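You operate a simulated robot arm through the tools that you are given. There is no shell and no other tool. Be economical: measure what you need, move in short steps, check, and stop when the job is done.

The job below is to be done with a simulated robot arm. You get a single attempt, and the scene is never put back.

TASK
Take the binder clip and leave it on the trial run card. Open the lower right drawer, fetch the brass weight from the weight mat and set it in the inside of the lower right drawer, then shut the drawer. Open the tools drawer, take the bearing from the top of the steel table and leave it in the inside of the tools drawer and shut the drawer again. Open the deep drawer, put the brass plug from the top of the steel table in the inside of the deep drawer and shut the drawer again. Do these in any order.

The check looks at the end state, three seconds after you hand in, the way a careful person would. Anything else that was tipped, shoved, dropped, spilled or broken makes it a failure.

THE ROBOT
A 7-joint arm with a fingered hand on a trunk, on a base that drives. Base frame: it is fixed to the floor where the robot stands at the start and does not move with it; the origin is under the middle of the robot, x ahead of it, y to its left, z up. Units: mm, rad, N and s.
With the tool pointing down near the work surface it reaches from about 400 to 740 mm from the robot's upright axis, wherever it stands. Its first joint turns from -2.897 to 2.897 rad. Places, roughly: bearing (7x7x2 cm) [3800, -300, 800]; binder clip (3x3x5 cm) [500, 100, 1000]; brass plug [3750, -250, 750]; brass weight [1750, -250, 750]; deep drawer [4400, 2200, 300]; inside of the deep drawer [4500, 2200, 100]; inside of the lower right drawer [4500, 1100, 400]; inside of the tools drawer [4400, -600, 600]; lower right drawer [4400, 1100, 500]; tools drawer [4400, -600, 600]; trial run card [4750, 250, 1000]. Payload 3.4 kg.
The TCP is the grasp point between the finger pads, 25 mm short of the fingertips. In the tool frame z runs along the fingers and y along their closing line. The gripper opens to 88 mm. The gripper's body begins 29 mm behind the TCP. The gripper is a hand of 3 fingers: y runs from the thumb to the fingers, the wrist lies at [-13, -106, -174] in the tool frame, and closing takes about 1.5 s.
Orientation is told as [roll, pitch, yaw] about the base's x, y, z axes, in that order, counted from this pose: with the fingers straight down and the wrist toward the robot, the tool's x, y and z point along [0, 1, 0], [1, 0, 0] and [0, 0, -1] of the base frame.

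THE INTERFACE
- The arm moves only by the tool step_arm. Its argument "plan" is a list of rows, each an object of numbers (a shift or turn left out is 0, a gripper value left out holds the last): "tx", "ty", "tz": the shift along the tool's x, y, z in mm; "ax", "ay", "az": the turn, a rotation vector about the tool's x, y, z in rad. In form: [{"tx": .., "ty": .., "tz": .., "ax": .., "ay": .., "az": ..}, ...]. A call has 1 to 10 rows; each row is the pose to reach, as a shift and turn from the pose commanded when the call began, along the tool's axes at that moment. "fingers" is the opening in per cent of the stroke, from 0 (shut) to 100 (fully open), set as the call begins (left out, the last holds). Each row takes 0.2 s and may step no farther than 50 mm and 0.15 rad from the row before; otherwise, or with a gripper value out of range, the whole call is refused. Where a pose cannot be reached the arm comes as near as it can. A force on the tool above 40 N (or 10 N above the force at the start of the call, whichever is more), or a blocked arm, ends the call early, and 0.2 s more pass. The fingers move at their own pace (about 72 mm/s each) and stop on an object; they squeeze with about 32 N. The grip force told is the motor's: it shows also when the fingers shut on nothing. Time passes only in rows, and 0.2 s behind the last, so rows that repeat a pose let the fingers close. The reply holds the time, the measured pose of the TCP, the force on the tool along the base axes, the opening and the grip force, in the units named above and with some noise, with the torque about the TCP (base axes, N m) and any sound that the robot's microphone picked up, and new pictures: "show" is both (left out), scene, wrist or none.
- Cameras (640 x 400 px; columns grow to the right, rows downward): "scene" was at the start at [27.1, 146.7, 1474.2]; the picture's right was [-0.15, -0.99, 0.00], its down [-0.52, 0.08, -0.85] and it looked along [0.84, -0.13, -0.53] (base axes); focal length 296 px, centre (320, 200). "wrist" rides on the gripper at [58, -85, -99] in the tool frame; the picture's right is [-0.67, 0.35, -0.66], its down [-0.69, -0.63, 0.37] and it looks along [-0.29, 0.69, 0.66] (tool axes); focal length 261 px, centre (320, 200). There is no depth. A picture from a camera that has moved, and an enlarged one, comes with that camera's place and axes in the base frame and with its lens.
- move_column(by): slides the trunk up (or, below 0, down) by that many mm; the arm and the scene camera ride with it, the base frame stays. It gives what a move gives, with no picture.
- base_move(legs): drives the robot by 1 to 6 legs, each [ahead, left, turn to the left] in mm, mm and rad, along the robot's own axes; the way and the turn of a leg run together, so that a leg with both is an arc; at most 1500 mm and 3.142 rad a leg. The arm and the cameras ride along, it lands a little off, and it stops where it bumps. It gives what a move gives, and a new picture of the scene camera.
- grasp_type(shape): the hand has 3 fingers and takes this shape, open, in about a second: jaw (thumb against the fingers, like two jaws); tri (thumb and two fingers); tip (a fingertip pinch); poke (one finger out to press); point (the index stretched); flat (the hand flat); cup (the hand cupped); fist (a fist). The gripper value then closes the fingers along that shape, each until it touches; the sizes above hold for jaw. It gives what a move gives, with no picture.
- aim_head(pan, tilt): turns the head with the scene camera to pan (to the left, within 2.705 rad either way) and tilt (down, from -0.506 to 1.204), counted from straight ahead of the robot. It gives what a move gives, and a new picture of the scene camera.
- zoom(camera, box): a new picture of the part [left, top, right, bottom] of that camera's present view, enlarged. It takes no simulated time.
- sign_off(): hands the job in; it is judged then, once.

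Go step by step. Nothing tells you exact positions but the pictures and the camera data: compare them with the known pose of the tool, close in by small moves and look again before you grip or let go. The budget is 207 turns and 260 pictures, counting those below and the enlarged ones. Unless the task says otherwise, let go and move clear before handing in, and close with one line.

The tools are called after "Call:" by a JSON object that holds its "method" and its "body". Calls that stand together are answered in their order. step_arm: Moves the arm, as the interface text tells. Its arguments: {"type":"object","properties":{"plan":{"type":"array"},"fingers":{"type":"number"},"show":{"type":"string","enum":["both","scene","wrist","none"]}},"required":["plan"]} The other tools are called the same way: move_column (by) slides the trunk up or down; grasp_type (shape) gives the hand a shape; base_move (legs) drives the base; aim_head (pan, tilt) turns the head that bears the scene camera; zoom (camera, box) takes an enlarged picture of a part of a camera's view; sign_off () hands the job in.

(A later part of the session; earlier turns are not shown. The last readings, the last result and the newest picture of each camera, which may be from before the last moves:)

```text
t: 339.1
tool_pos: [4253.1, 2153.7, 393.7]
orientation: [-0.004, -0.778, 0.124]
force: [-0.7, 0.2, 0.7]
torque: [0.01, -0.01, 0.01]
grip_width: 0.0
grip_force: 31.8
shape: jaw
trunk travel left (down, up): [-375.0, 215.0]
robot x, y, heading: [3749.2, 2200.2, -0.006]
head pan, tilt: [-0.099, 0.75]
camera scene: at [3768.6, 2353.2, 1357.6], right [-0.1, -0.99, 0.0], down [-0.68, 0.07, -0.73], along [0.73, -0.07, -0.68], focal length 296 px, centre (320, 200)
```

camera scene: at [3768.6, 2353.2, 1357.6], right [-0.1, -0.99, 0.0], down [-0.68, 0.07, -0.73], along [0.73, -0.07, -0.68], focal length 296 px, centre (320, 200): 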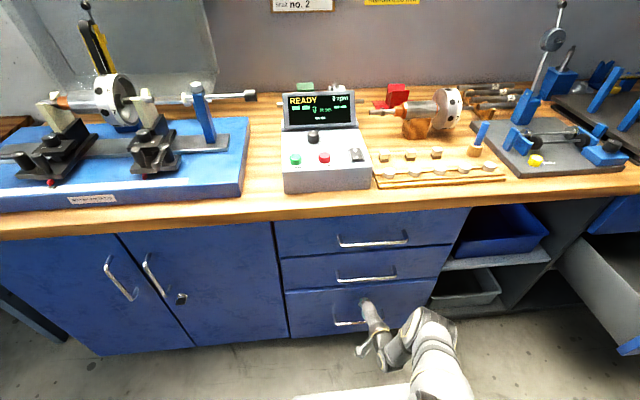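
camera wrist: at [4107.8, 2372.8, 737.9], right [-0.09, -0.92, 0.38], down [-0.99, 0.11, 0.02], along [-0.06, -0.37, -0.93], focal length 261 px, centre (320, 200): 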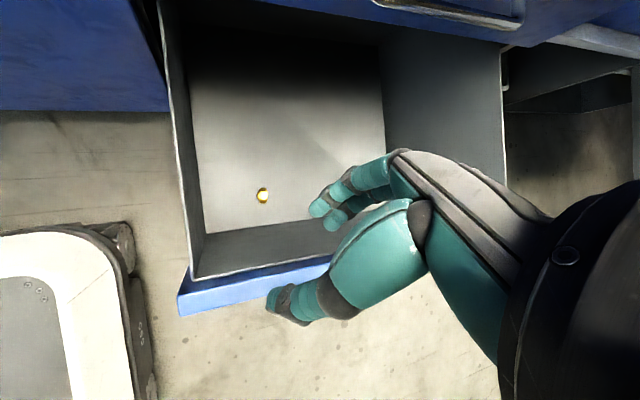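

Call:
{"method": "base_move", "body": {"legs": [[30, 0, 0]]}}

Call:
{"method": "zoom", "body": {"camera": "scene", "box": [260, 190, 480, 350]}}

```text
t: 339.9
tool_pos: [4264.8, 2155.8, 389.1]
orientation: [0.001, -0.765, 0.122]
force: [-2.3, -0.4, -0.5]
torque: [-0.01, 0.03, 0.01]
grip_width: 0.0
grip_force: 31.9
shape: jaw
trunk travel left (down, up): [-375.0, 215.0]
robot x, y, heading: [3763.2, 2202.3, 0.0]
head pan, tilt: [-0.099, 0.75]
stopped in leg 1: the force on the tool passed its limit at 57 N (the readings are from after the stop); the commanded pose is now the measured one
camera scene: at [3784.9, 2353.2, 1357.6], right [-0.1, -0.99, 0.0], down [-0.68, 0.07, -0.73], along [0.73, -0.07, -0.68], focal length 296 px, centre (320, 200)
```

scene: 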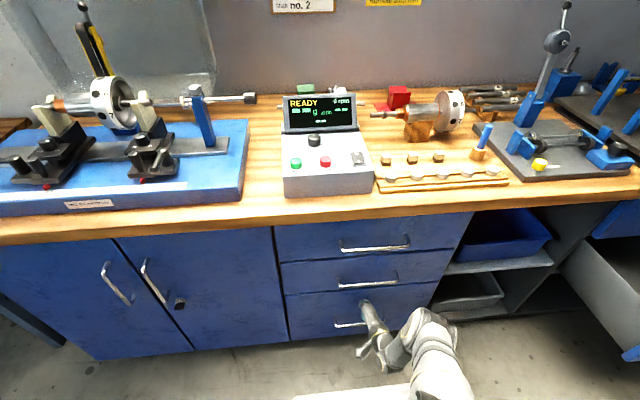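

```text
2.50 times, centred on (370, 270) of scene
camera zoom: at [3784.9, 2353.2, 1357.6], right [-0.1, -0.99, 0.0], down [-0.68, 0.07, -0.73], along [0.73, -0.07, -0.68], focal length 740 px, centre (195, 25)
```

zoom: 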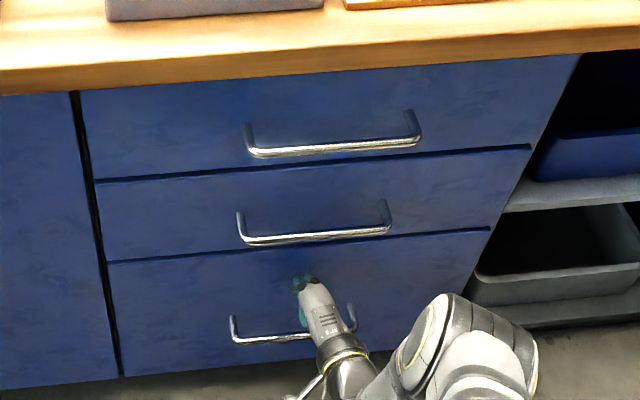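

Shut (stopped at its end). Now the brass weight: I withdraw, raise, set the hand down, and drive toward x≈1750 along the rear side.

Call:
{"method": "base_move", "body": {"legs": [[-300, 0, 0]]}}

Call:
{"method": "move_column", "body": {"by": 215}}

Call:
{"method": "step_arm", "body": {"plan": [{"ax": 0.13, "tz": -25}, {"ax": 0.26, "tz": -55}, {"ax": 0.39, "tz": -85}, {"ax": 0.52, "tz": -115}, {"ax": 0.65, "tz": -145}, {"ax": 0.77, "tz": -180}, {"ax": 0.77, "tz": -215}, {"ax": 0.77, "tz": -250}, {"ax": 0.77, "tz": -285}, {"ax": 0.77, "tz": -310}], "show": "none", "fingers": 60}}

Call:
{"method": "base_move", "body": {"legs": [[-500, -300, 0], [0, 0, -1.57]]}}

Call:
{"method": "aim_head", "body": {"pan": -0.7, "tilt": 0.35}}

```text
t: 342.0
tool_pos: [3966.9, 2155.3, 390.8]
orientation: [0.002, -0.766, 0.121]
force: [-0.4, -0.1, -0.1]
torque: [0.04, 0.01, 0.0]
grip_width: 0.1
grip_force: 31.8
shape: jaw
trunk travel left (down, up): [-375.0, 215.0]
robot x, y, heading: [3464.9, 2201.5, -0.008]
head pan, tilt: [-0.099, 0.75]
camera scene: at [3487.5, 2353.9, 1357.7], right [-0.1, -0.99, 0.0], down [-0.68, 0.07, -0.73], along [0.73, -0.07, -0.68], focal length 296 px, centre (320, 200)
```

scene: 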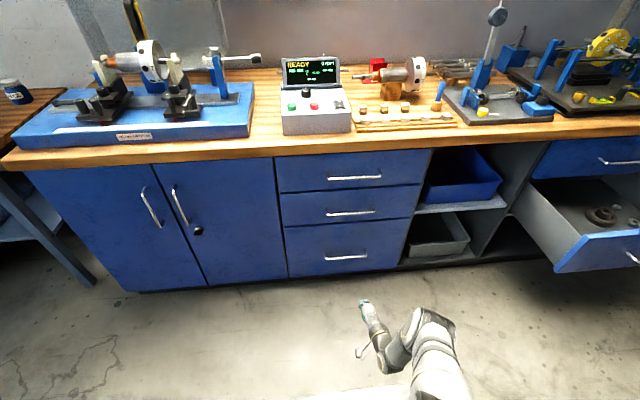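

```text
t: 344.3
tool_pos: [3966.1, 2155.4, 604.8]
orientation: [0.001, -0.768, 0.122]
force: [1.0, 0.5, -0.4]
torque: [0.0, -0.03, 0.02]
grip_width: 0.1
grip_force: 31.7
shape: jaw
trunk travel left (down, up): [-590.0, 0.0]
robot x, y, heading: [3465.8, 2200.7, 0.0]
head pan, tilt: [-0.099, 0.75]
```

```text
t: 346.5
tool_pos: [3775.2, 2108.3, 804.9]
orientation: [0.004, 0.003, 0.122]
force: [-0.3, 0.7, -0.5]
torque: [-0.03, 0.03, -0.02]
grip_width: 52.9
grip_force: 0.1
shape: jaw
out of reach, approached as far as the arm can: row 9, 10
trunk travel left (down, up): [-590.0, 0.0]
robot x, y, heading: [3464.0, 2204.2, -0.001]
head pan, tilt: [-0.099, 0.75]
```

```text
t: 353.6
tool_pos: [2877.4, 1592.6, 804.8]
orientation: [0.005, 0.005, -1.442]
force: [-0.8, -0.4, 0.1]
torque: [-0.04, -0.01, -0.03]
grip_width: 52.5
grip_force: 0.0
shape: jaw
trunk travel left (down, up): [-590.0, 0.0]
robot x, y, heading: [2966.8, 1903.2, -1.566]
head pan, tilt: [-0.099, 0.75]
camera scene: at [3117.1, 1883.4, 1572.7], right [-1.0, 0.1, 0.0], down [0.07, 0.68, -0.73], along [-0.07, -0.73, -0.68], focal length 296 px, centre (320, 200)
```

scene: 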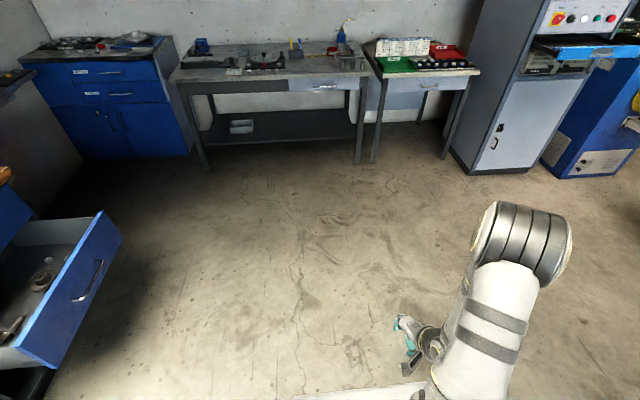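

```text
t: 354.6
tool_pos: [2876.1, 1592.2, 804.5]
orientation: [0.003, 0.003, -1.441]
force: [-0.3, 0.6, -0.1]
torque: [-0.02, 0.03, 0.01]
grip_width: 52.9
grip_force: 0.1
shape: jaw
trunk travel left (down, up): [-590.0, 0.0]
robot x, y, heading: [2968.6, 1906.2, -1.57]
head pan, tilt: [-0.7, 0.351]
camera scene: at [3065.4, 1894.4, 1608.2], right [-0.77, 0.64, 0.0], down [0.22, 0.26, -0.94], along [-0.6, -0.72, -0.34], focal length 296 px, centre (320, 200)
```

scene: 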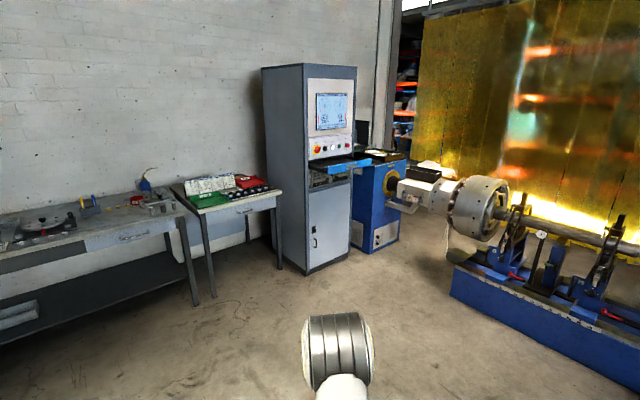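

Call:
{"method": "zoom", "body": {"camera": "scene", "box": [160, 150, 400, 250]}}

```text
2.67 times, centred on (280, 200) of scene
camera zoom: at [3065.4, 1894.4, 1608.2], right [-0.77, 0.64, 0.0], down [0.22, 0.26, -0.94], along [-0.6, -0.72, -0.34], focal length 789 px, centre (427, 200)
```

zoom: 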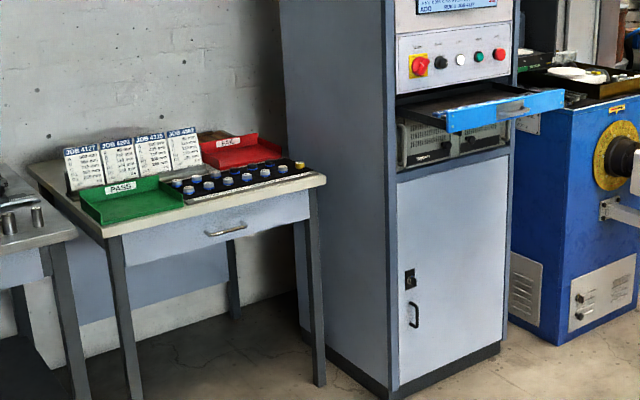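

The brass weight stands at the right end of the black mat, near [1750,-350]. I raise the hand and drive there.

Call:
{"method": "step_arm", "body": {"plan": [{"ty": 30, "tz": -30}, {"ty": 60, "tz": -60}, {"ty": 90, "tz": -95}, {"ty": 110, "tz": -135}, {"ty": 120, "tz": -180}], "show": "none"}}

Call:
{"method": "base_move", "body": {"legs": [[1450, 0, 0], [0, -1000, 0]]}}

Call:
{"method": "aim_head", "body": {"pan": -0.3, "tilt": 0.6}}

```text
t: 355.8
tool_pos: [2892.8, 1474.3, 984.6]
orientation: [-0.001, 0.001, -1.441]
force: [0.0, 1.2, 0.0]
torque: [-0.01, 0.01, 0.03]
grip_width: 52.4
grip_force: 0.0
shape: jaw
trunk travel left (down, up): [-590.0, 0.0]
robot x, y, heading: [2967.4, 1904.4, -1.57]
head pan, tilt: [-0.7, 0.351]
```

```text
t: 367.7
tool_pos: [1939.7, -5.8, 984.8]
orientation: [0.004, 0.004, -1.412]
force: [1.0, 0.1, 0.1]
torque: [0.0, 0.0, 0.01]
grip_width: 52.7
grip_force: 0.2
shape: jaw
trunk travel left (down, up): [-590.0, 0.0]
robot x, y, heading: [2006.1, 421.2, -1.54]
head pan, tilt: [-0.7, 0.351]
camera scene: at [2099.7, 419.1, 1608.3], right [-0.79, 0.62, 0.0], down [0.21, 0.27, -0.94], along [-0.58, -0.74, -0.34], focal length 296 px, centre (320, 200)
```

scene: 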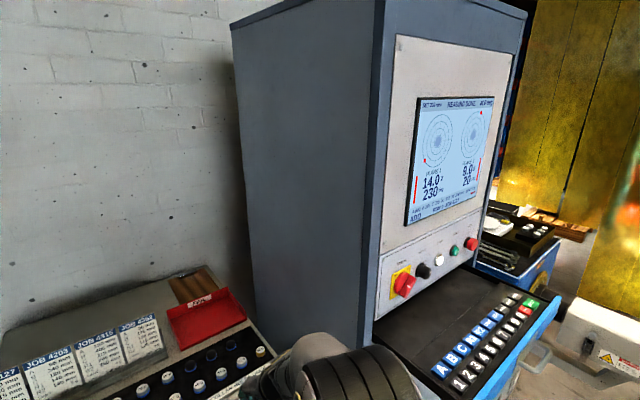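

```text
t: 368.6
tool_pos: [1940.0, -6.5, 984.0]
orientation: [0.005, 0.002, -1.414]
force: [0.2, -0.5, -0.9]
torque: [0.0, -0.01, 0.0]
grip_width: 52.9
grip_force: 0.1
shape: jaw
trunk travel left (down, up): [-590.0, 0.0]
robot x, y, heading: [2003.2, 423.0, -1.539]
head pan, tilt: [-0.3, 0.6]
camera scene: at [2134.2, 407.0, 1585.6], right [-0.96, 0.27, 0.0], down [0.15, 0.54, -0.83], along [-0.22, -0.8, -0.56], focal length 296 px, centre (320, 200)
```

scene: 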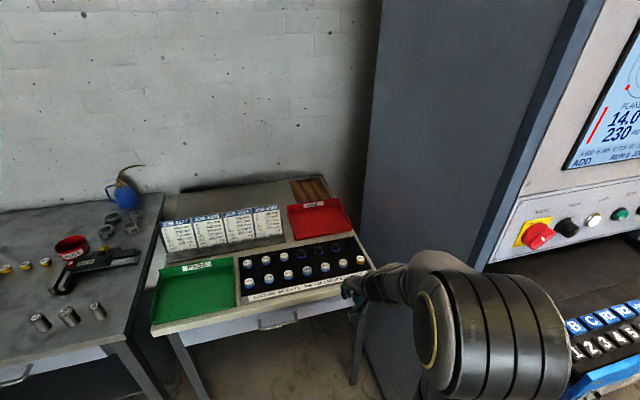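

Call:
{"method": "zoom", "body": {"camera": "scene", "box": [220, 220, 400, 320]}}

```text
3.56 times, centred on (310, 270) of scene
camera zoom: at [2134.2, 407.0, 1585.6], right [-0.96, 0.27, 0.0], down [0.15, 0.54, -0.83], along [-0.22, -0.8, -0.56], focal length 1052 px, centre (356, -49)
```

zoom: 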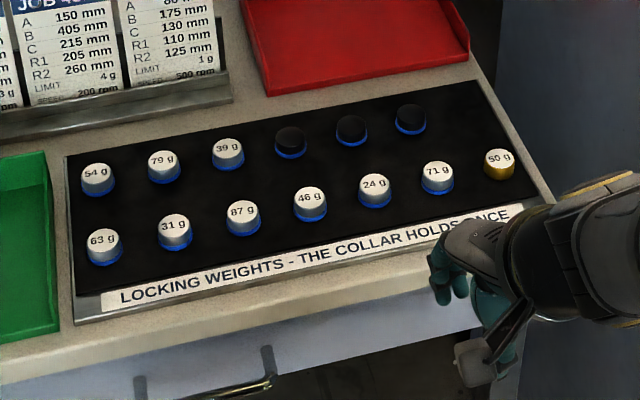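

The only brass-bodied weight is the one at the right end, near [1791,-290]. I edge forward and move the hand over it.

Call:
{"method": "base_move", "body": {"legs": [[150, 0, 0]]}}

Call:
{"method": "step_arm", "body": {"plan": [{"tx": -42, "ty": 10}, {"tx": -84, "ty": 30}, {"tx": -118, "ty": 60}, {"tx": -132, "ty": 95}, {"tx": -132, "ty": 100, "tz": 40}]}}

```text
t: 369.9
tool_pos: [1944.3, -157.0, 984.9]
orientation: [0.003, 0.003, -1.412]
force: [0.5, -0.4, -0.6]
torque: [-0.04, -0.04, 0.03]
grip_width: 52.7
grip_force: 0.0
shape: jaw
trunk travel left (down, up): [-590.0, 0.0]
robot x, y, heading: [2007.3, 274.9, -1.54]
head pan, tilt: [-0.3, 0.6]
camera scene: at [2139.1, 255.2, 1585.5], right [-0.96, 0.26, 0.0], down [0.15, 0.55, -0.82], along [-0.22, -0.8, -0.57], focal length 296 px, centre (320, 200)
```

scene: 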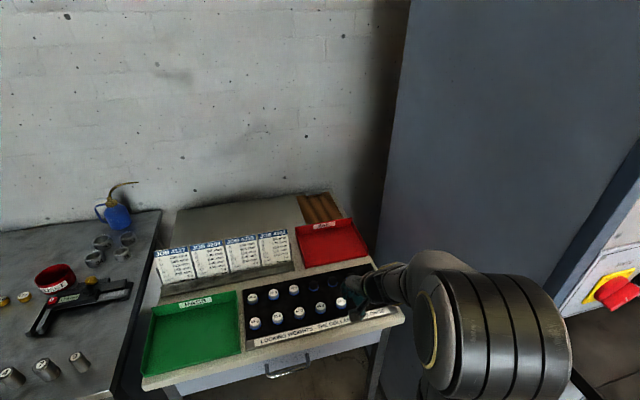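

```text
t: 371.1
tool_pos: [1829.3, -276.3, 944.8]
orientation: [0.001, 0.003, -1.413]
force: [0.2, 1.5, -0.2]
torque: [-0.02, -0.02, -0.01]
grip_width: 52.8
grip_force: 0.0
shape: jaw
trunk travel left (down, up): [-590.0, 0.0]
robot x, y, heading: [2003.1, 272.9, -1.535]
head pan, tilt: [-0.3, 0.6]
camera scene: at [2139.0, 256.0, 1585.6], right [-0.96, 0.26, 0.0], down [0.15, 0.55, -0.82], along [-0.22, -0.8, -0.57], focal length 296 px, centre (320, 200)
camera wrist: at [1872.5, -184.3, 1045.7], right [-0.61, -0.45, 0.65], down [-0.78, 0.51, -0.37], along [-0.17, -0.73, -0.66], focal length 261 px, centre (320, 200)
```

scene: 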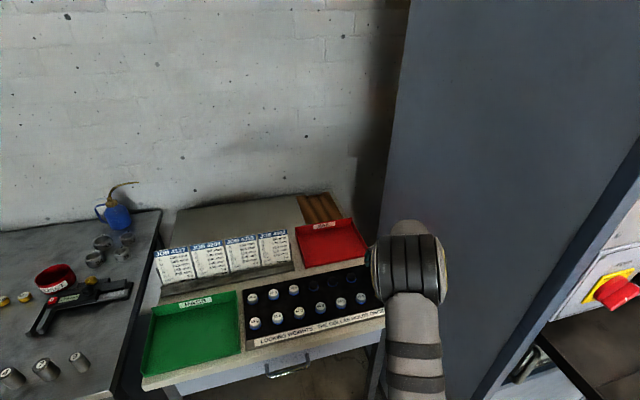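
wrist: 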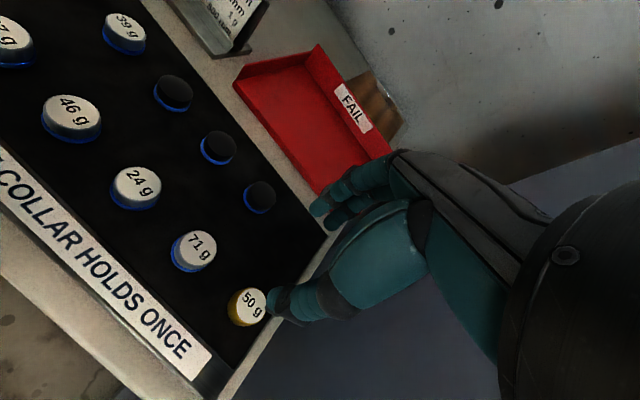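

Both views give the weight's top at [1795,-285,806]. I centre above and descend.

Call:
{"method": "step_arm", "body": {"plan": [{"tx": -35, "ty": 3.5}, {"tx": -35, "ty": 3.5, "tz": 45}, {"tx": -35, "ty": 3.5, "tz": 90}], "show": "wrist"}}

Call:
{"method": "zoom", "body": {"camera": "wrist", "box": [200, 160, 400, 320]}}

```text
t: 371.9
tool_pos: [1794.0, -283.7, 853.2]
orientation: [0.004, 0.001, -1.413]
force: [1.0, 0.3, 0.8]
torque: [0.0, 0.03, 0.0]
grip_width: 52.6
grip_force: 0.2
shape: jaw
trunk travel left (down, up): [-590.0, 0.0]
robot x, y, heading: [2006.6, 273.8, -1.536]
head pan, tilt: [-0.3, 0.6]
camera wrist: at [1838.0, -191.5, 953.9], right [-0.61, -0.45, 0.65], down [-0.77, 0.52, -0.37], along [-0.17, -0.73, -0.66], focal length 261 px, centre (320, 200)
```

wrist: 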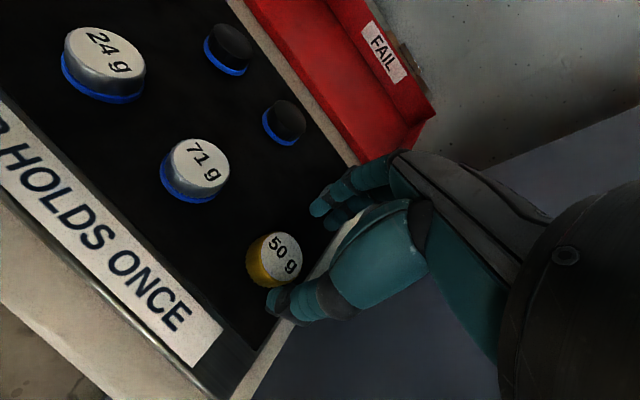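

```text
2.50 times, centred on (300, 240) of wrist
camera zoom: at [1838.0, -191.5, 953.9], right [-0.61, -0.45, 0.65], down [-0.77, 0.52, -0.37], along [-0.17, -0.73, -0.66], focal length 652 px, centre (370, 100)
```

zoom: 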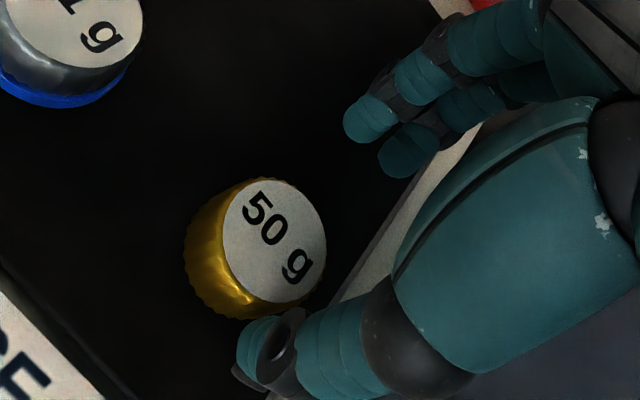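

Call:
{"method": "step_arm", "body": {"plan": [{"ty": 4, "tz": 15}, {"ty": 4, "tz": 28}, {"ty": 4, "tz": 38}], "show": "none"}}

Call:
{"method": "zoom", "body": {"camera": "wrist", "box": [200, 160, 400, 320]}}

```text
t: 372.6
tool_pos: [1795.3, -292.5, 837.2]
orientation: [-0.004, -0.015, -1.413]
force: [0.8, 0.3, 20.7]
torque: [0.73, 0.03, -0.04]
grip_width: 54.5
grip_force: 0.1
shape: jaw
trunk travel left (down, up): [-590.0, 0.0]
robot x, y, heading: [2005.4, 277.4, -1.538]
head pan, tilt: [-0.3, 0.6]
stopped in row 3: the force on the tool passed its limit at 51 N (the readings are from after the stop); the commanded pose is now the measured one
```

```text
2.50 times, centred on (300, 240) of wrist
camera zoom: at [1838.4, -198.6, 936.0], right [-0.61, -0.44, 0.66], down [-0.78, 0.51, -0.37], along [-0.17, -0.74, -0.65], focal length 652 px, centre (370, 100)
```

zoom: 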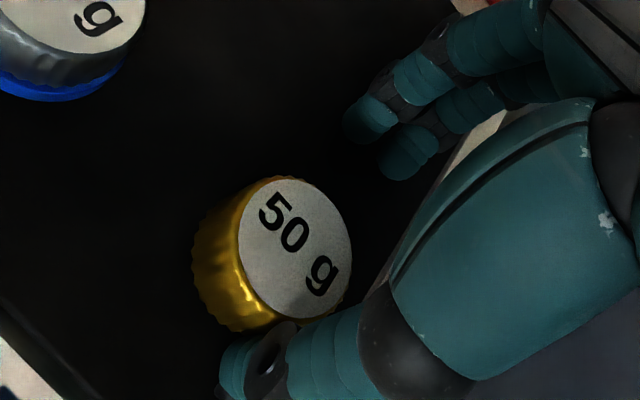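

A fingertip touched something at z≈837; I raise, open wider, recentre by 8 mm toward the thumb, and look.

Call:
{"method": "step_arm", "body": {"plan": [{"tz": -15}, {"tz": -18, "ty": -8, "tx": 3}, {"tz": -18, "ty": -8, "tx": 3}], "show": "none", "fingers": 80}}

Call:
{"method": "zoom", "body": {"camera": "wrist", "box": [200, 160, 400, 320]}}

Call:
{"method": "aim_head", "body": {"pan": -0.45, "tilt": 0.75}}

Call:
{"method": "zoom", "body": {"camera": "scene", "box": [240, 150, 440, 280]}}

```text
t: 373.4
tool_pos: [1796.5, -281.9, 850.2]
orientation: [-0.002, -0.009, -1.413]
force: [-0.2, -0.4, -0.2]
torque: [0.02, 0.04, -0.02]
grip_width: 70.2
grip_force: 0.2
shape: jaw
trunk travel left (down, up): [-590.0, 0.0]
robot x, y, heading: [2008.7, 272.9, -1.538]
head pan, tilt: [-0.3, 0.6]
```

```text
2.50 times, centred on (300, 240) of wrist
camera zoom: at [1839.5, -189.0, 950.6], right [-0.61, -0.44, 0.66], down [-0.78, 0.51, -0.37], along [-0.17, -0.74, -0.65], focal length 652 px, centre (370, 100)
```

zoom: 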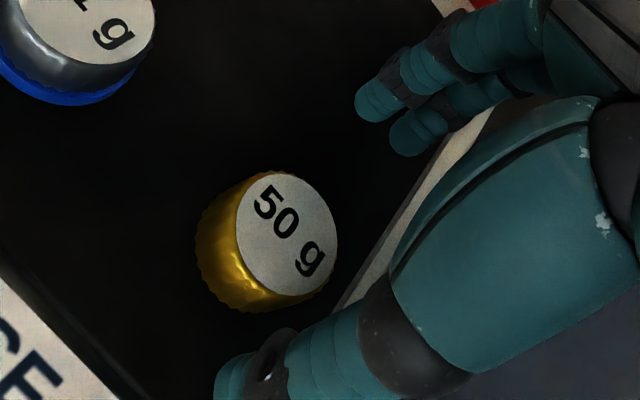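

```text
t: 374.1
tool_pos: [1796.0, -282.9, 851.0]
orientation: [-0.001, -0.007, -1.413]
force: [0.5, 0.4, 0.2]
torque: [-0.02, 0.0, 0.01]
grip_width: 70.5
grip_force: 0.1
shape: jaw
trunk travel left (down, up): [-590.0, 0.0]
robot x, y, heading: [2007.0, 273.5, -1.539]
head pan, tilt: [-0.45, 0.75]
camera scene: at [2128.9, 265.8, 1572.7], right [-0.91, 0.41, 0.0], down [0.28, 0.62, -0.73], along [-0.3, -0.67, -0.68], focal length 296 px, centre (320, 200)
```

scene: 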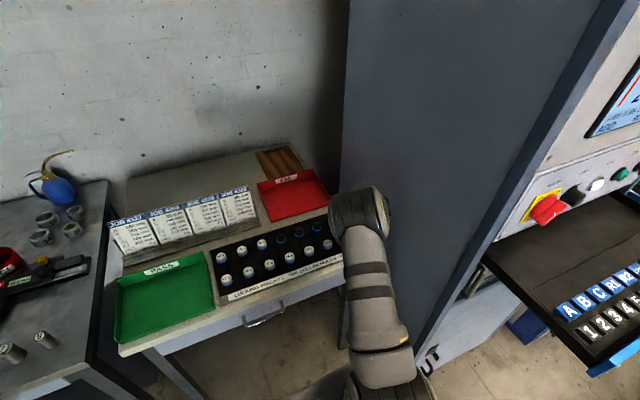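

```text
3.08 times, centred on (340, 215) of scene
camera zoom: at [2128.9, 265.8, 1572.7], right [-0.91, 0.41, 0.0], down [0.28, 0.62, -0.73], along [-0.3, -0.67, -0.68], focal length 911 px, centre (258, 154)
```

zoom: 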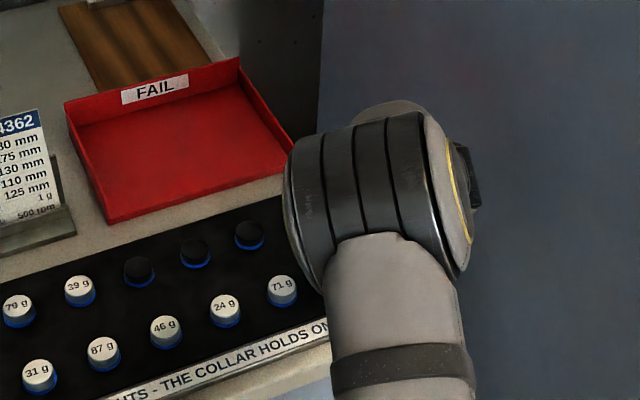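

The raised label strip in front of the mat is what the thumb hit; the weight itself is untouched. I raise and turn the hand so it closes roughly along x.

Call:
{"method": "step_arm", "body": {"plan": [{"tz": -40, "az": 0.1}, {"tz": -50, "az": 0.24}, {"tz": -50, "az": 0.38}, {"tz": -50, "az": 0.52}, {"tz": -50, "az": 0.66}, {"tz": -50, "az": 0.8}, {"tz": -50, "az": 0.94}, {"tz": -50, "az": 1.08}, {"tz": -50, "az": 1.22}, {"tz": -50, "az": 1.36}], "fingers": 62}}

```text
t: 376.3
tool_pos: [1796.7, -282.1, 902.3]
orientation: [0.007, -0.007, -2.493]
force: [0.5, -0.6, -0.5]
torque: [-0.01, 0.0, -0.03]
grip_width: 54.8
grip_force: 0.0
shape: jaw
out of reach, approached as far as the arm can: row 9, 10
trunk travel left (down, up): [-590.0, 0.0]
robot x, y, heading: [2007.3, 273.1, -1.539]
head pan, tilt: [-0.45, 0.75]
camera scene: at [2128.8, 265.9, 1572.7], right [-0.91, 0.41, 0.0], down [0.28, 0.62, -0.73], along [-0.3, -0.67, -0.68], focal length 296 px, centre (320, 200)
camera wrist: at [1899.3, -276.6, 1002.0], right [-0.68, 0.33, 0.65], down [0.09, 0.92, -0.37], along [-0.73, -0.2, -0.66], focal length 261 px, centre (320, 200)
```

scene: 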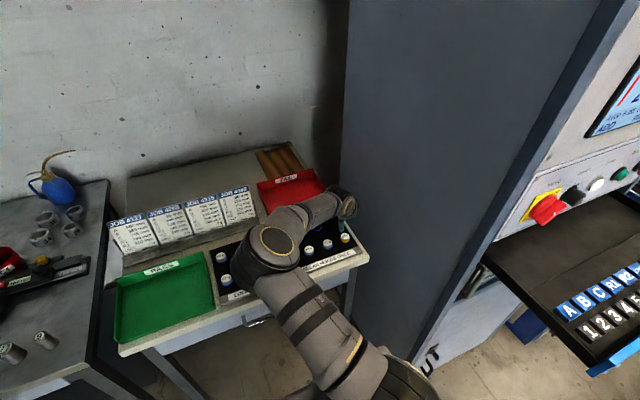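
wrist: 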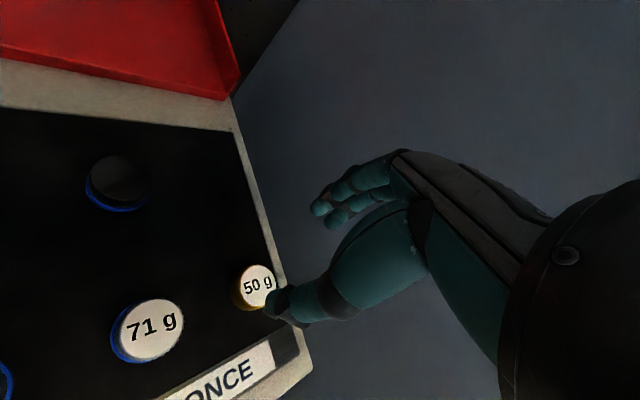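

Perpendicular wrist views now fix the weight's top at [1803,-273,836] (mat ≈810). I centre on it and lower partway.

Call:
{"method": "step_arm", "body": {"plan": [{"tx": -3, "ty": -10}, {"tx": -3, "ty": -10, "tz": 25}, {"tx": -3, "ty": -10, "tz": 36}], "show": "wrist"}}

Call:
{"method": "zoom", "body": {"camera": "wrist", "box": [200, 160, 400, 320]}}

```text
t: 377.1
tool_pos: [1802.4, -275.1, 864.7]
orientation: [0.01, -0.007, -2.492]
force: [0.1, 1.1, -0.5]
torque: [-0.01, 0.0, -0.01]
grip_width: 55.0
grip_force: 0.1
shape: jaw
trunk travel left (down, up): [-590.0, 0.0]
robot x, y, heading: [2007.7, 274.2, -1.54]
head pan, tilt: [-0.45, 0.75]
camera wrist: at [1905.4, -269.2, 965.4], right [-0.68, 0.33, 0.65], down [0.09, 0.92, -0.38], along [-0.73, -0.2, -0.66], focal length 261 px, centre (320, 200)
```

wrist: 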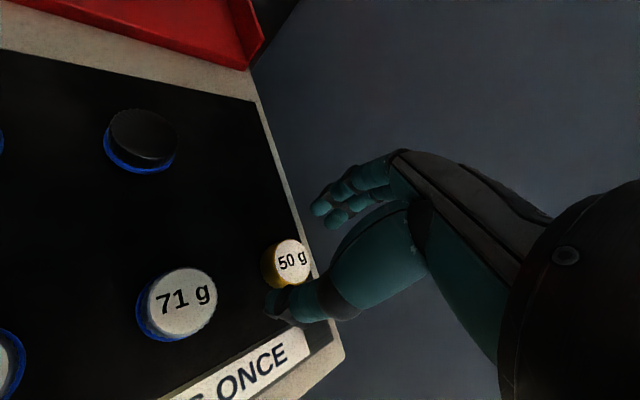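

```text
2.50 times, centred on (300, 240) of wrist
camera zoom: at [1905.4, -269.2, 965.4], right [-0.68, 0.33, 0.65], down [0.09, 0.92, -0.38], along [-0.73, -0.2, -0.66], focal length 652 px, centre (370, 100)
```

zoom: 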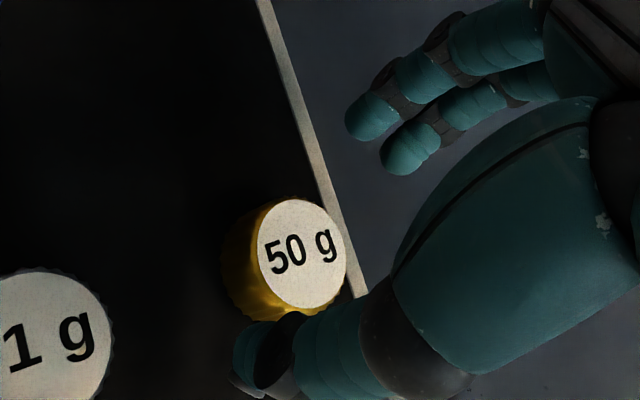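

Call:
{"method": "step_arm", "body": {"plan": [{"ty": -3, "tz": 12}, {"ty": -3, "tz": 21}], "show": "none"}}

Call:
{"method": "step_arm", "body": {"plan": [{"tz": 0}, {"tz": 0}, {"tz": 0}, {"tz": 0}, {"tz": 0}], "fingers": 0, "show": "wrist"}}

```text
t: 377.7
tool_pos: [1805.2, -272.4, 844.4]
orientation: [0.009, -0.007, -2.493]
force: [-0.2, 0.1, -0.7]
torque: [-0.02, -0.01, -0.01]
grip_width: 55.0
grip_force: 0.2
shape: jaw
trunk travel left (down, up): [-590.0, 0.0]
robot x, y, heading: [2006.2, 272.5, -1.537]
head pan, tilt: [-0.45, 0.75]
```

```text
t: 378.9
tool_pos: [1806.2, -272.8, 844.1]
orientation: [0.006, -0.007, -2.494]
force: [0.4, 0.7, -0.1]
torque: [0.04, 0.03, -0.01]
grip_width: 22.5
grip_force: 32.7
shape: jaw
trunk travel left (down, up): [-590.0, 0.0]
robot x, y, heading: [2007.6, 272.8, -1.537]
head pan, tilt: [-0.45, 0.75]
camera wrist: at [1907.8, -266.8, 944.4], right [-0.68, 0.33, 0.65], down [0.09, 0.92, -0.37], along [-0.73, -0.2, -0.66], focal length 261 px, centre (320, 200)
```

wrist: 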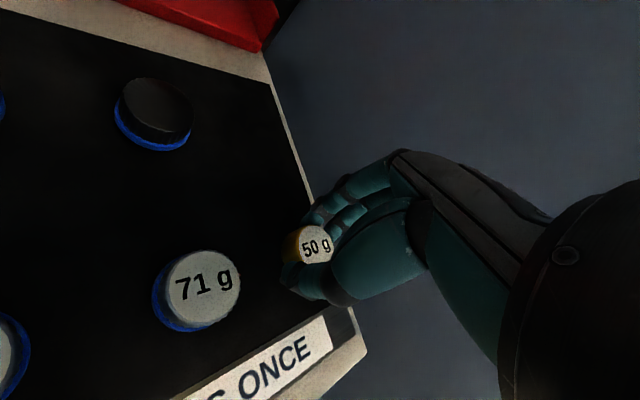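

Gripped at 22.5 mm. I lift straight up and check.

Call:
{"method": "step_arm", "body": {"plan": [{"tz": -10}, {"tz": -35}, {"tz": -75}, {"tz": -110}], "show": "wrist"}}

```text
t: 379.9
tool_pos: [1805.7, -270.4, 956.1]
orientation: [0.007, -0.007, -2.494]
force: [-0.5, 0.1, -0.6]
torque: [-0.03, 0.0, -0.01]
grip_width: 22.7
grip_force: 31.5
shape: jaw
trunk travel left (down, up): [-590.0, 0.0]
robot x, y, heading: [2005.1, 277.1, -1.539]
head pan, tilt: [-0.45, 0.75]
camera wrist: at [1908.2, -263.9, 1055.8], right [-0.68, 0.33, 0.65], down [0.09, 0.92, -0.37], along [-0.73, -0.2, -0.66], focal length 261 px, centre (320, 200)
```

wrist: 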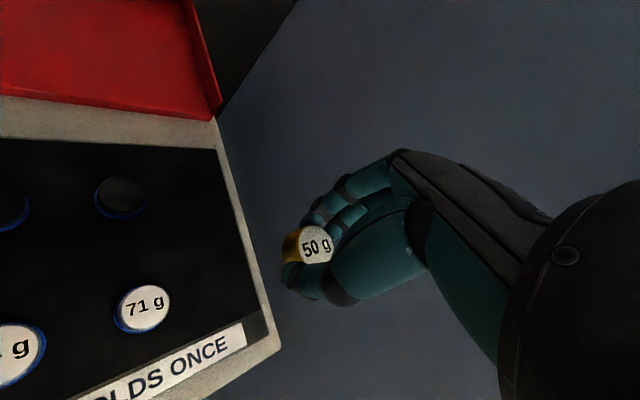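

The weight is held. I back away and drive to the lower-right drawer.

Call:
{"method": "base_move", "body": {"legs": [[-380, 0, 0], [0, 1150, 0], [-480, 0, 0], [0, 0, 1.54], [190, 0, 0]]}}

Call:
{"method": "aim_head", "body": {"pan": 0.0, "tilt": 0.75}}

Call:
{"method": "zoom", "body": {"camera": "scene", "box": [200, 100, 480, 300]}}

```text
t: 395.0
tool_pos: [3857.9, 935.5, 954.6]
orientation: [0.007, -0.004, -0.964]
force: [0.6, 0.3, -1.9]
torque: [0.0, 0.06, 0.02]
grip_width: 22.3
grip_force: 31.6
shape: jaw
trunk travel left (down, up): [-590.0, 0.0]
robot x, y, heading: [3320.9, 1160.9, -0.006]
head pan, tilt: [-0.45, 0.75]
camera scene: at [3337.4, 1282.5, 1572.6], right [-0.44, -0.9, 0.0], down [-0.61, 0.3, -0.73], along [0.66, -0.32, -0.68], focal length 296 px, centre (320, 200)
```

scene: 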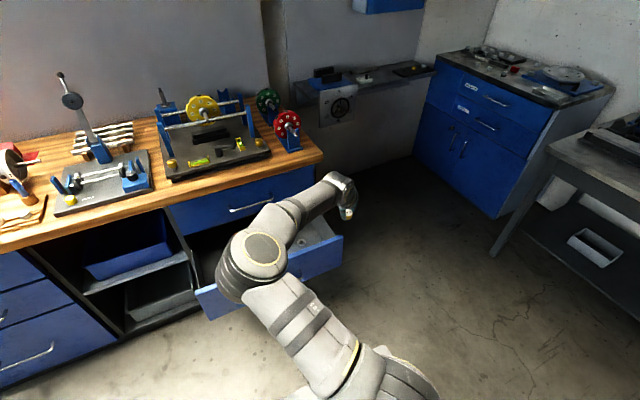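

```text
t: 395.9
tool_pos: [3857.7, 935.5, 955.3]
orientation: [0.006, -0.006, -0.964]
force: [-0.5, 0.1, 0.3]
torque: [0.01, 0.03, 0.0]
grip_width: 22.5
grip_force: 31.9
shape: jaw
trunk travel left (down, up): [-590.0, 0.0]
robot x, y, heading: [3323.0, 1161.5, -0.007]
head pan, tilt: [0.0, 0.75]
camera scene: at [3344.9, 1318.4, 1572.7], right [-0.01, -1.0, 0.0], down [-0.68, 0.01, -0.73], along [0.73, -0.01, -0.68], focal length 296 px, centre (320, 200)
```

scene: 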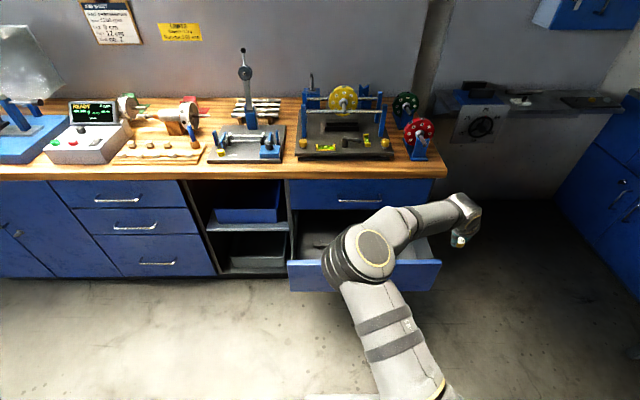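

```text
2.00 times, centred on (340, 200) of scene
camera zoom: at [3344.9, 1318.4, 1572.7], right [-0.01, -1.0, 0.0], down [-0.68, 0.01, -0.73], along [0.73, -0.01, -0.68], focal length 592 px, centre (280, 200)
```

zoom: 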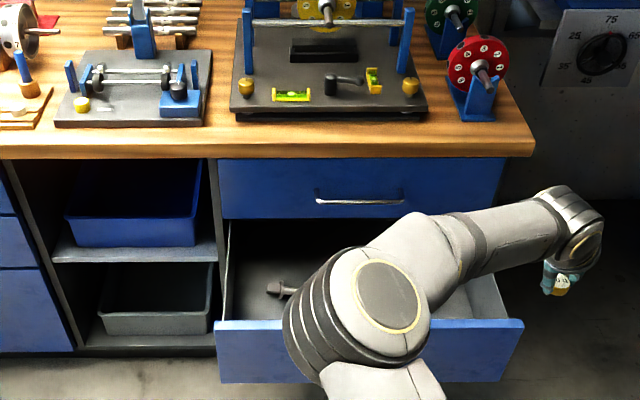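

Call:
{"method": "step_arm", "body": {"plan": [{"tx": 14, "ty": -15.5, "az": -0.096}, {"tx": 28, "ty": -31, "az": -0.193}, {"tx": 41, "ty": -46, "az": -0.289}, {"tx": 55, "ty": -62, "az": -0.386}, {"tx": 69, "ty": -77, "az": -0.482}, {"tx": 83, "ty": -93, "az": -0.578}, {"tx": 97, "ty": -108, "az": -0.675}, {"tx": 110, "ty": -124, "az": -0.771}, {"tx": 124, "ty": -140, "az": -0.868}, {"tx": 138, "ty": -155, "az": -0.964}], "show": "scene"}}

Call:
{"method": "zoom", "body": {"camera": "scene", "box": [260, 180, 480, 320]}}

```text
t: 398.1
tool_pos: [3882.0, 1140.0, 956.0]
orientation: [-0.001, -0.011, 0.002]
force: [-0.6, -0.5, -0.2]
torque: [-0.04, -0.02, 0.06]
grip_width: 22.2
grip_force: 32.0
shape: jaw
trunk travel left (down, up): [-590.0, 0.0]
robot x, y, heading: [3323.3, 1156.3, -0.002]
head pan, tilt: [0.0, 0.75]
camera scene: at [3345.0, 1318.6, 1572.6], right [-0.01, -1.0, 0.0], down [-0.68, 0.01, -0.73], along [0.73, -0.01, -0.68], focal length 296 px, centre (320, 200)
```

scene: 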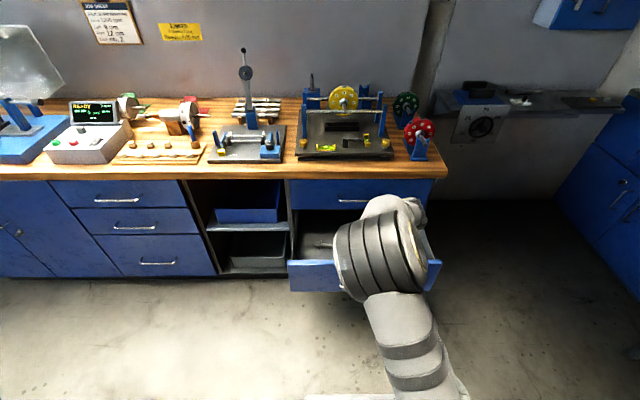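

```text
2.86 times, centred on (370, 250) of scene
camera zoom: at [3345.0, 1318.6, 1572.6], right [-0.01, -1.0, 0.0], down [-0.68, 0.01, -0.73], along [0.73, -0.01, -0.68], focal length 846 px, centre (177, 57)
```

zoom: 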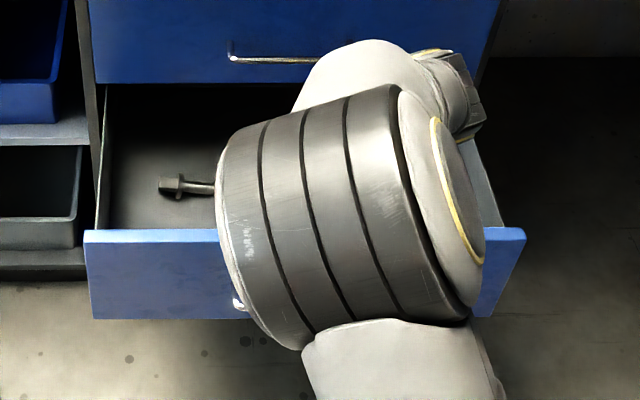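

Call:
{"method": "base_move", "body": {"legs": [[200, 0, 0]]}}

Call:
{"method": "move_column", "body": {"by": -200}}

Call:
{"method": "step_arm", "body": {"plan": [{"ax": 0.1}, {"ax": 0.2}, {"ax": 0.3}], "show": "wrist"}}

```text
t: 399.8
tool_pos: [4084.9, 1139.9, 956.6]
orientation: [-0.001, -0.01, 0.001]
force: [0.0, 0.4, -1.0]
torque: [0.01, 0.04, 0.01]
grip_width: 22.4
grip_force: 31.6
shape: jaw
trunk travel left (down, up): [-590.0, 0.0]
robot x, y, heading: [3524.4, 1158.8, -0.001]
head pan, tilt: [0.0, 0.75]
camera scene: at [3548.2, 1317.0, 1572.6], right [-0.01, -1.0, 0.0], down [-0.68, 0.01, -0.73], along [0.73, -0.01, -0.68], focal length 296 px, centre (320, 200)
```

scene: 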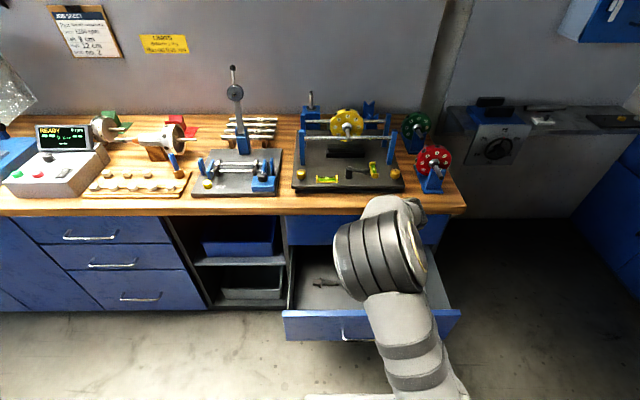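

```text
t: 401.9
tool_pos: [4084.4, 1139.6, 756.3]
orientation: [-0.002, -0.011, 0.003]
force: [0.5, 0.0, -1.1]
torque: [-0.01, -0.02, -0.01]
grip_width: 22.4
grip_force: 31.7
shape: jaw
trunk travel left (down, up): [-390.0, 200.0]
robot x, y, heading: [3523.7, 1154.5, -0.004]
head pan, tilt: [0.0, 0.75]
```

```text
t: 402.7
tool_pos: [4083.1, 1139.0, 756.1]
orientation: [-0.002, 0.295, 0.0]
force: [0.8, -0.4, -0.6]
torque: [0.02, -0.01, 0.01]
grip_width: 22.3
grip_force: 32.3
shape: jaw
trunk travel left (down, up): [-390.0, 200.0]
robot x, y, heading: [3526.9, 1158.2, -0.008]
head pan, tilt: [0.0, 0.75]
camera wrist: at [4031.0, 1196.8, 876.3], right [0.52, -0.67, 0.53], down [-0.71, -0.69, -0.17], along [0.47, -0.29, -0.83], focal length 261 px, centre (320, 200)
```

wrist: 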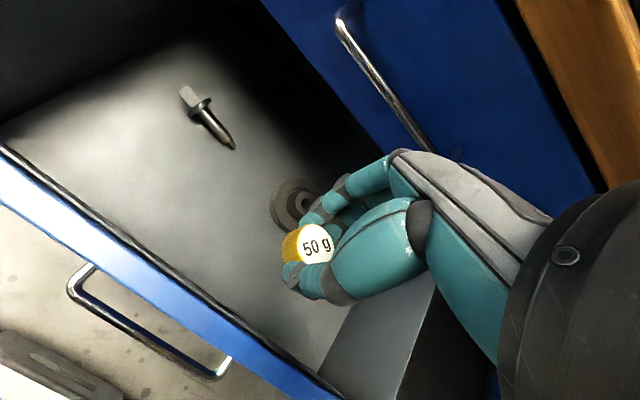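

Free floor lies in the drawer's front strip; gear and bolt are farther back. I shift in 27 mm, then lower the trunk.

Call:
{"method": "step_arm", "body": {"plan": [{"ty": 12, "tz": -30}, {"ty": 13, "tz": -51}], "show": "none"}}

Call:
{"method": "move_column", "body": {"by": -265}}

Call:
{"method": "aim_head", "body": {"pan": 0.3, "tilt": 0.6}}

Call:
{"method": "step_arm", "body": {"plan": [{"ty": 0}], "show": "wrist"}}

```text
t: 403.3
tool_pos: [4110.7, 1138.7, 800.4]
orientation: [-0.002, 0.291, 0.0]
force: [0.3, -0.2, -0.4]
torque: [-0.01, -0.01, -0.02]
grip_width: 22.1
grip_force: 32.1
shape: jaw
trunk travel left (down, up): [-390.0, 200.0]
robot x, y, heading: [3523.7, 1158.2, -0.01]
head pan, tilt: [0.0, 0.75]
```

```text
t: 406.0
tool_pos: [4111.0, 1138.8, 536.1]
orientation: [-0.001, 0.289, 0.0]
force: [-0.5, 0.1, -0.2]
torque: [0.0, 0.0, 0.0]
grip_width: 22.2
grip_force: 32.2
shape: jaw
trunk travel left (down, up): [-125.0, 465.0]
robot x, y, heading: [3521.3, 1154.0, -0.007]
head pan, tilt: [0.0, 0.75]
```

```text
t: 406.8
tool_pos: [4110.6, 1138.8, 536.6]
orientation: [-0.003, 0.29, 0.001]
force: [1.1, 0.6, -1.0]
torque: [0.03, -0.01, -0.03]
grip_width: 22.2
grip_force: 32.0
shape: jaw
trunk travel left (down, up): [-125.0, 465.0]
robot x, y, heading: [3520.9, 1153.9, -0.007]
head pan, tilt: [0.3, 0.6]
camera scene: at [3548.9, 1343.0, 1120.5], right [0.29, -0.96, 0.0], down [-0.54, -0.16, -0.82], along [0.79, 0.24, -0.57], focal length 296 px, centre (320, 200)
```

scene: 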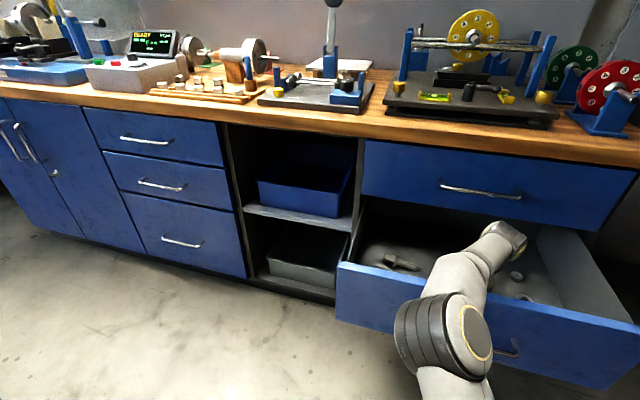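

```text
t: 407.2
tool_pos: [4110.6, 1139.4, 536.3]
orientation: [-0.002, 0.288, 0.001]
force: [-0.1, 0.8, -0.4]
torque: [0.0, 0.01, 0.0]
grip_width: 22.2
grip_force: 32.5
shape: jaw
trunk travel left (down, up): [-125.0, 465.0]
robot x, y, heading: [3522.8, 1153.7, -0.002]
head pan, tilt: [0.3, 0.6]
camera wrist: at [4057.4, 1196.5, 656.6], right [0.52, -0.67, 0.53], down [-0.71, -0.69, -0.17], along [0.48, -0.29, -0.83], focal length 261 px, centre (320, 200)
```

wrist: 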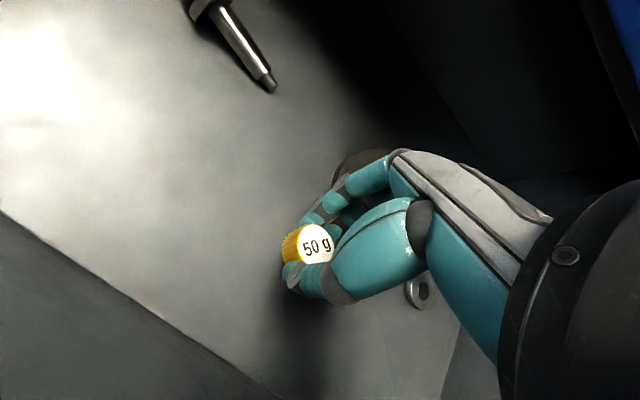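

Call:
{"method": "move_column", "body": {"by": -45}}

Call:
{"method": "step_arm", "body": {"plan": [{"ty": 0}], "show": "both"}}

```text
t: 408.1
tool_pos: [4111.1, 1139.6, 491.8]
orientation: [-0.001, 0.289, 0.002]
force: [-0.8, 0.3, -0.6]
torque: [-0.02, 0.01, -0.01]
grip_width: 22.4
grip_force: 32.1
shape: jaw
trunk travel left (down, up): [-80.0, 510.0]
robot x, y, heading: [3524.4, 1159.4, -0.006]
head pan, tilt: [0.3, 0.6]
```

```text
t: 408.5
tool_pos: [4110.6, 1139.2, 490.5]
orientation: [-0.001, 0.29, 0.002]
force: [0.1, 0.7, 0.0]
torque: [-0.01, 0.02, -0.01]
grip_width: 22.3
grip_force: 32.0
shape: jaw
trunk travel left (down, up): [-80.0, 510.0]
robot x, y, heading: [3523.3, 1156.0, -0.004]
head pan, tilt: [0.3, 0.6]
camera scene: at [3548.9, 1343.1, 1075.5], right [0.29, -0.96, 0.0], down [-0.54, -0.16, -0.83], along [0.79, 0.24, -0.56], focal length 296 px, centre (320, 200)
camera wrist: at [4057.4, 1196.5, 611.7], right [0.52, -0.67, 0.53], down [-0.71, -0.69, -0.17], along [0.48, -0.29, -0.83], focal length 261 px, centre (320, 200)
```

scene: 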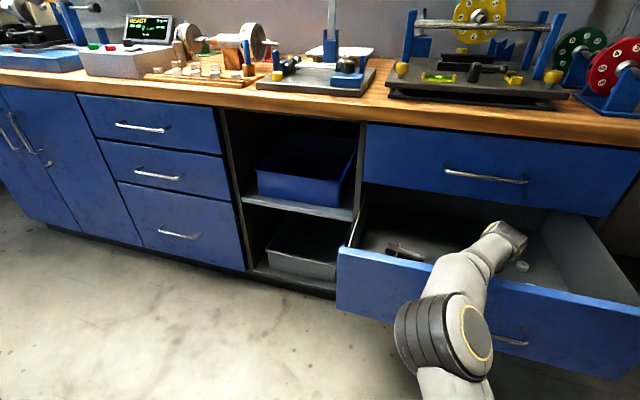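
wrist: 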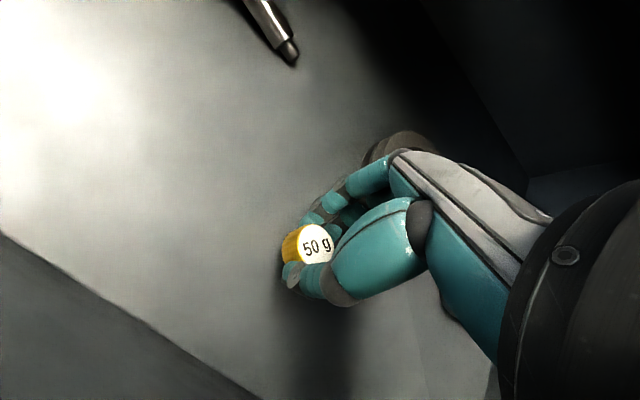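

Call:
{"method": "step_arm", "body": {"plan": [{"tz": 4, "ty": 1.2}, {"tz": 8, "ty": 2.4}, {"tz": 12, "ty": 3.6}, {"tz": 16, "ty": 4.8}, {"tz": 20, "ty": 6}], "show": "wrist"}}

```text
t: 409.7
tool_pos: [4110.3, 1138.4, 469.5]
orientation: [0.0, 0.29, 0.0]
force: [-0.5, 0.6, -0.6]
torque: [0.0, 0.02, 0.01]
grip_width: 22.2
grip_force: 31.7
shape: jaw
trunk travel left (down, up): [-80.0, 510.0]
robot x, y, heading: [3523.5, 1155.7, -0.008]
head pan, tilt: [0.3, 0.6]
camera wrist: at [4057.7, 1196.2, 590.5], right [0.52, -0.67, 0.53], down [-0.71, -0.69, -0.17], along [0.48, -0.29, -0.83], focal length 261 px, centre (320, 200)
```

wrist: 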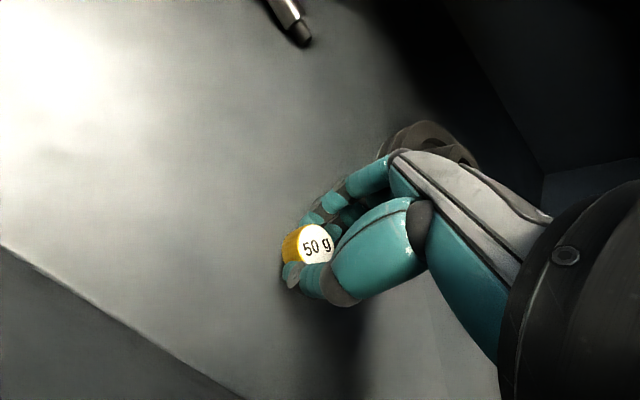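

Call:
{"method": "step_arm", "body": {"plan": [{"tz": 3, "ty": 0.9}, {"tz": 6, "ty": 1.8}, {"tz": 9, "ty": 2.7}, {"tz": 12, "ty": 3.6}, {"tz": 15, "ty": 4.5}], "show": "wrist"}}

```text
t: 410.7
tool_pos: [4114.4, 1139.3, 464.0]
orientation: [-0.003, 0.275, 0.001]
force: [1.2, 0.3, 25.5]
torque: [0.02, 0.04, -0.01]
grip_width: 24.6
grip_force: 32.1
shape: jaw
trunk travel left (down, up): [-80.0, 510.0]
robot x, y, heading: [3525.5, 1153.1, -0.008]
head pan, tilt: [0.3, 0.6]
stopped in row 4: the force on the tool passed its limit at 42 N (the readings are from after the stop); the commanded pose is now the measured one
camera wrist: at [4058.2, 1196.4, 584.2], right [0.51, -0.67, 0.54], down [-0.7, -0.69, -0.18], along [0.49, -0.29, -0.82], focal length 261 px, centre (320, 200)
```

wrist: 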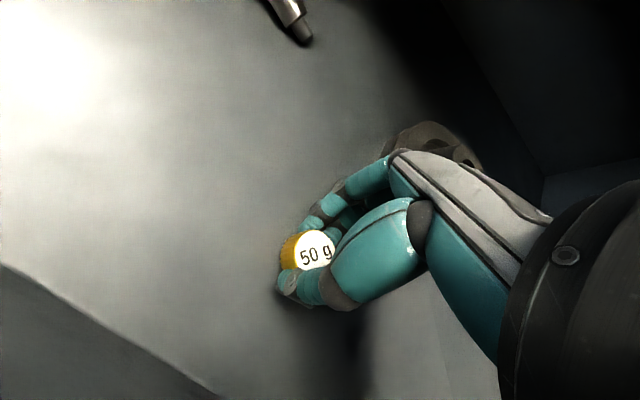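

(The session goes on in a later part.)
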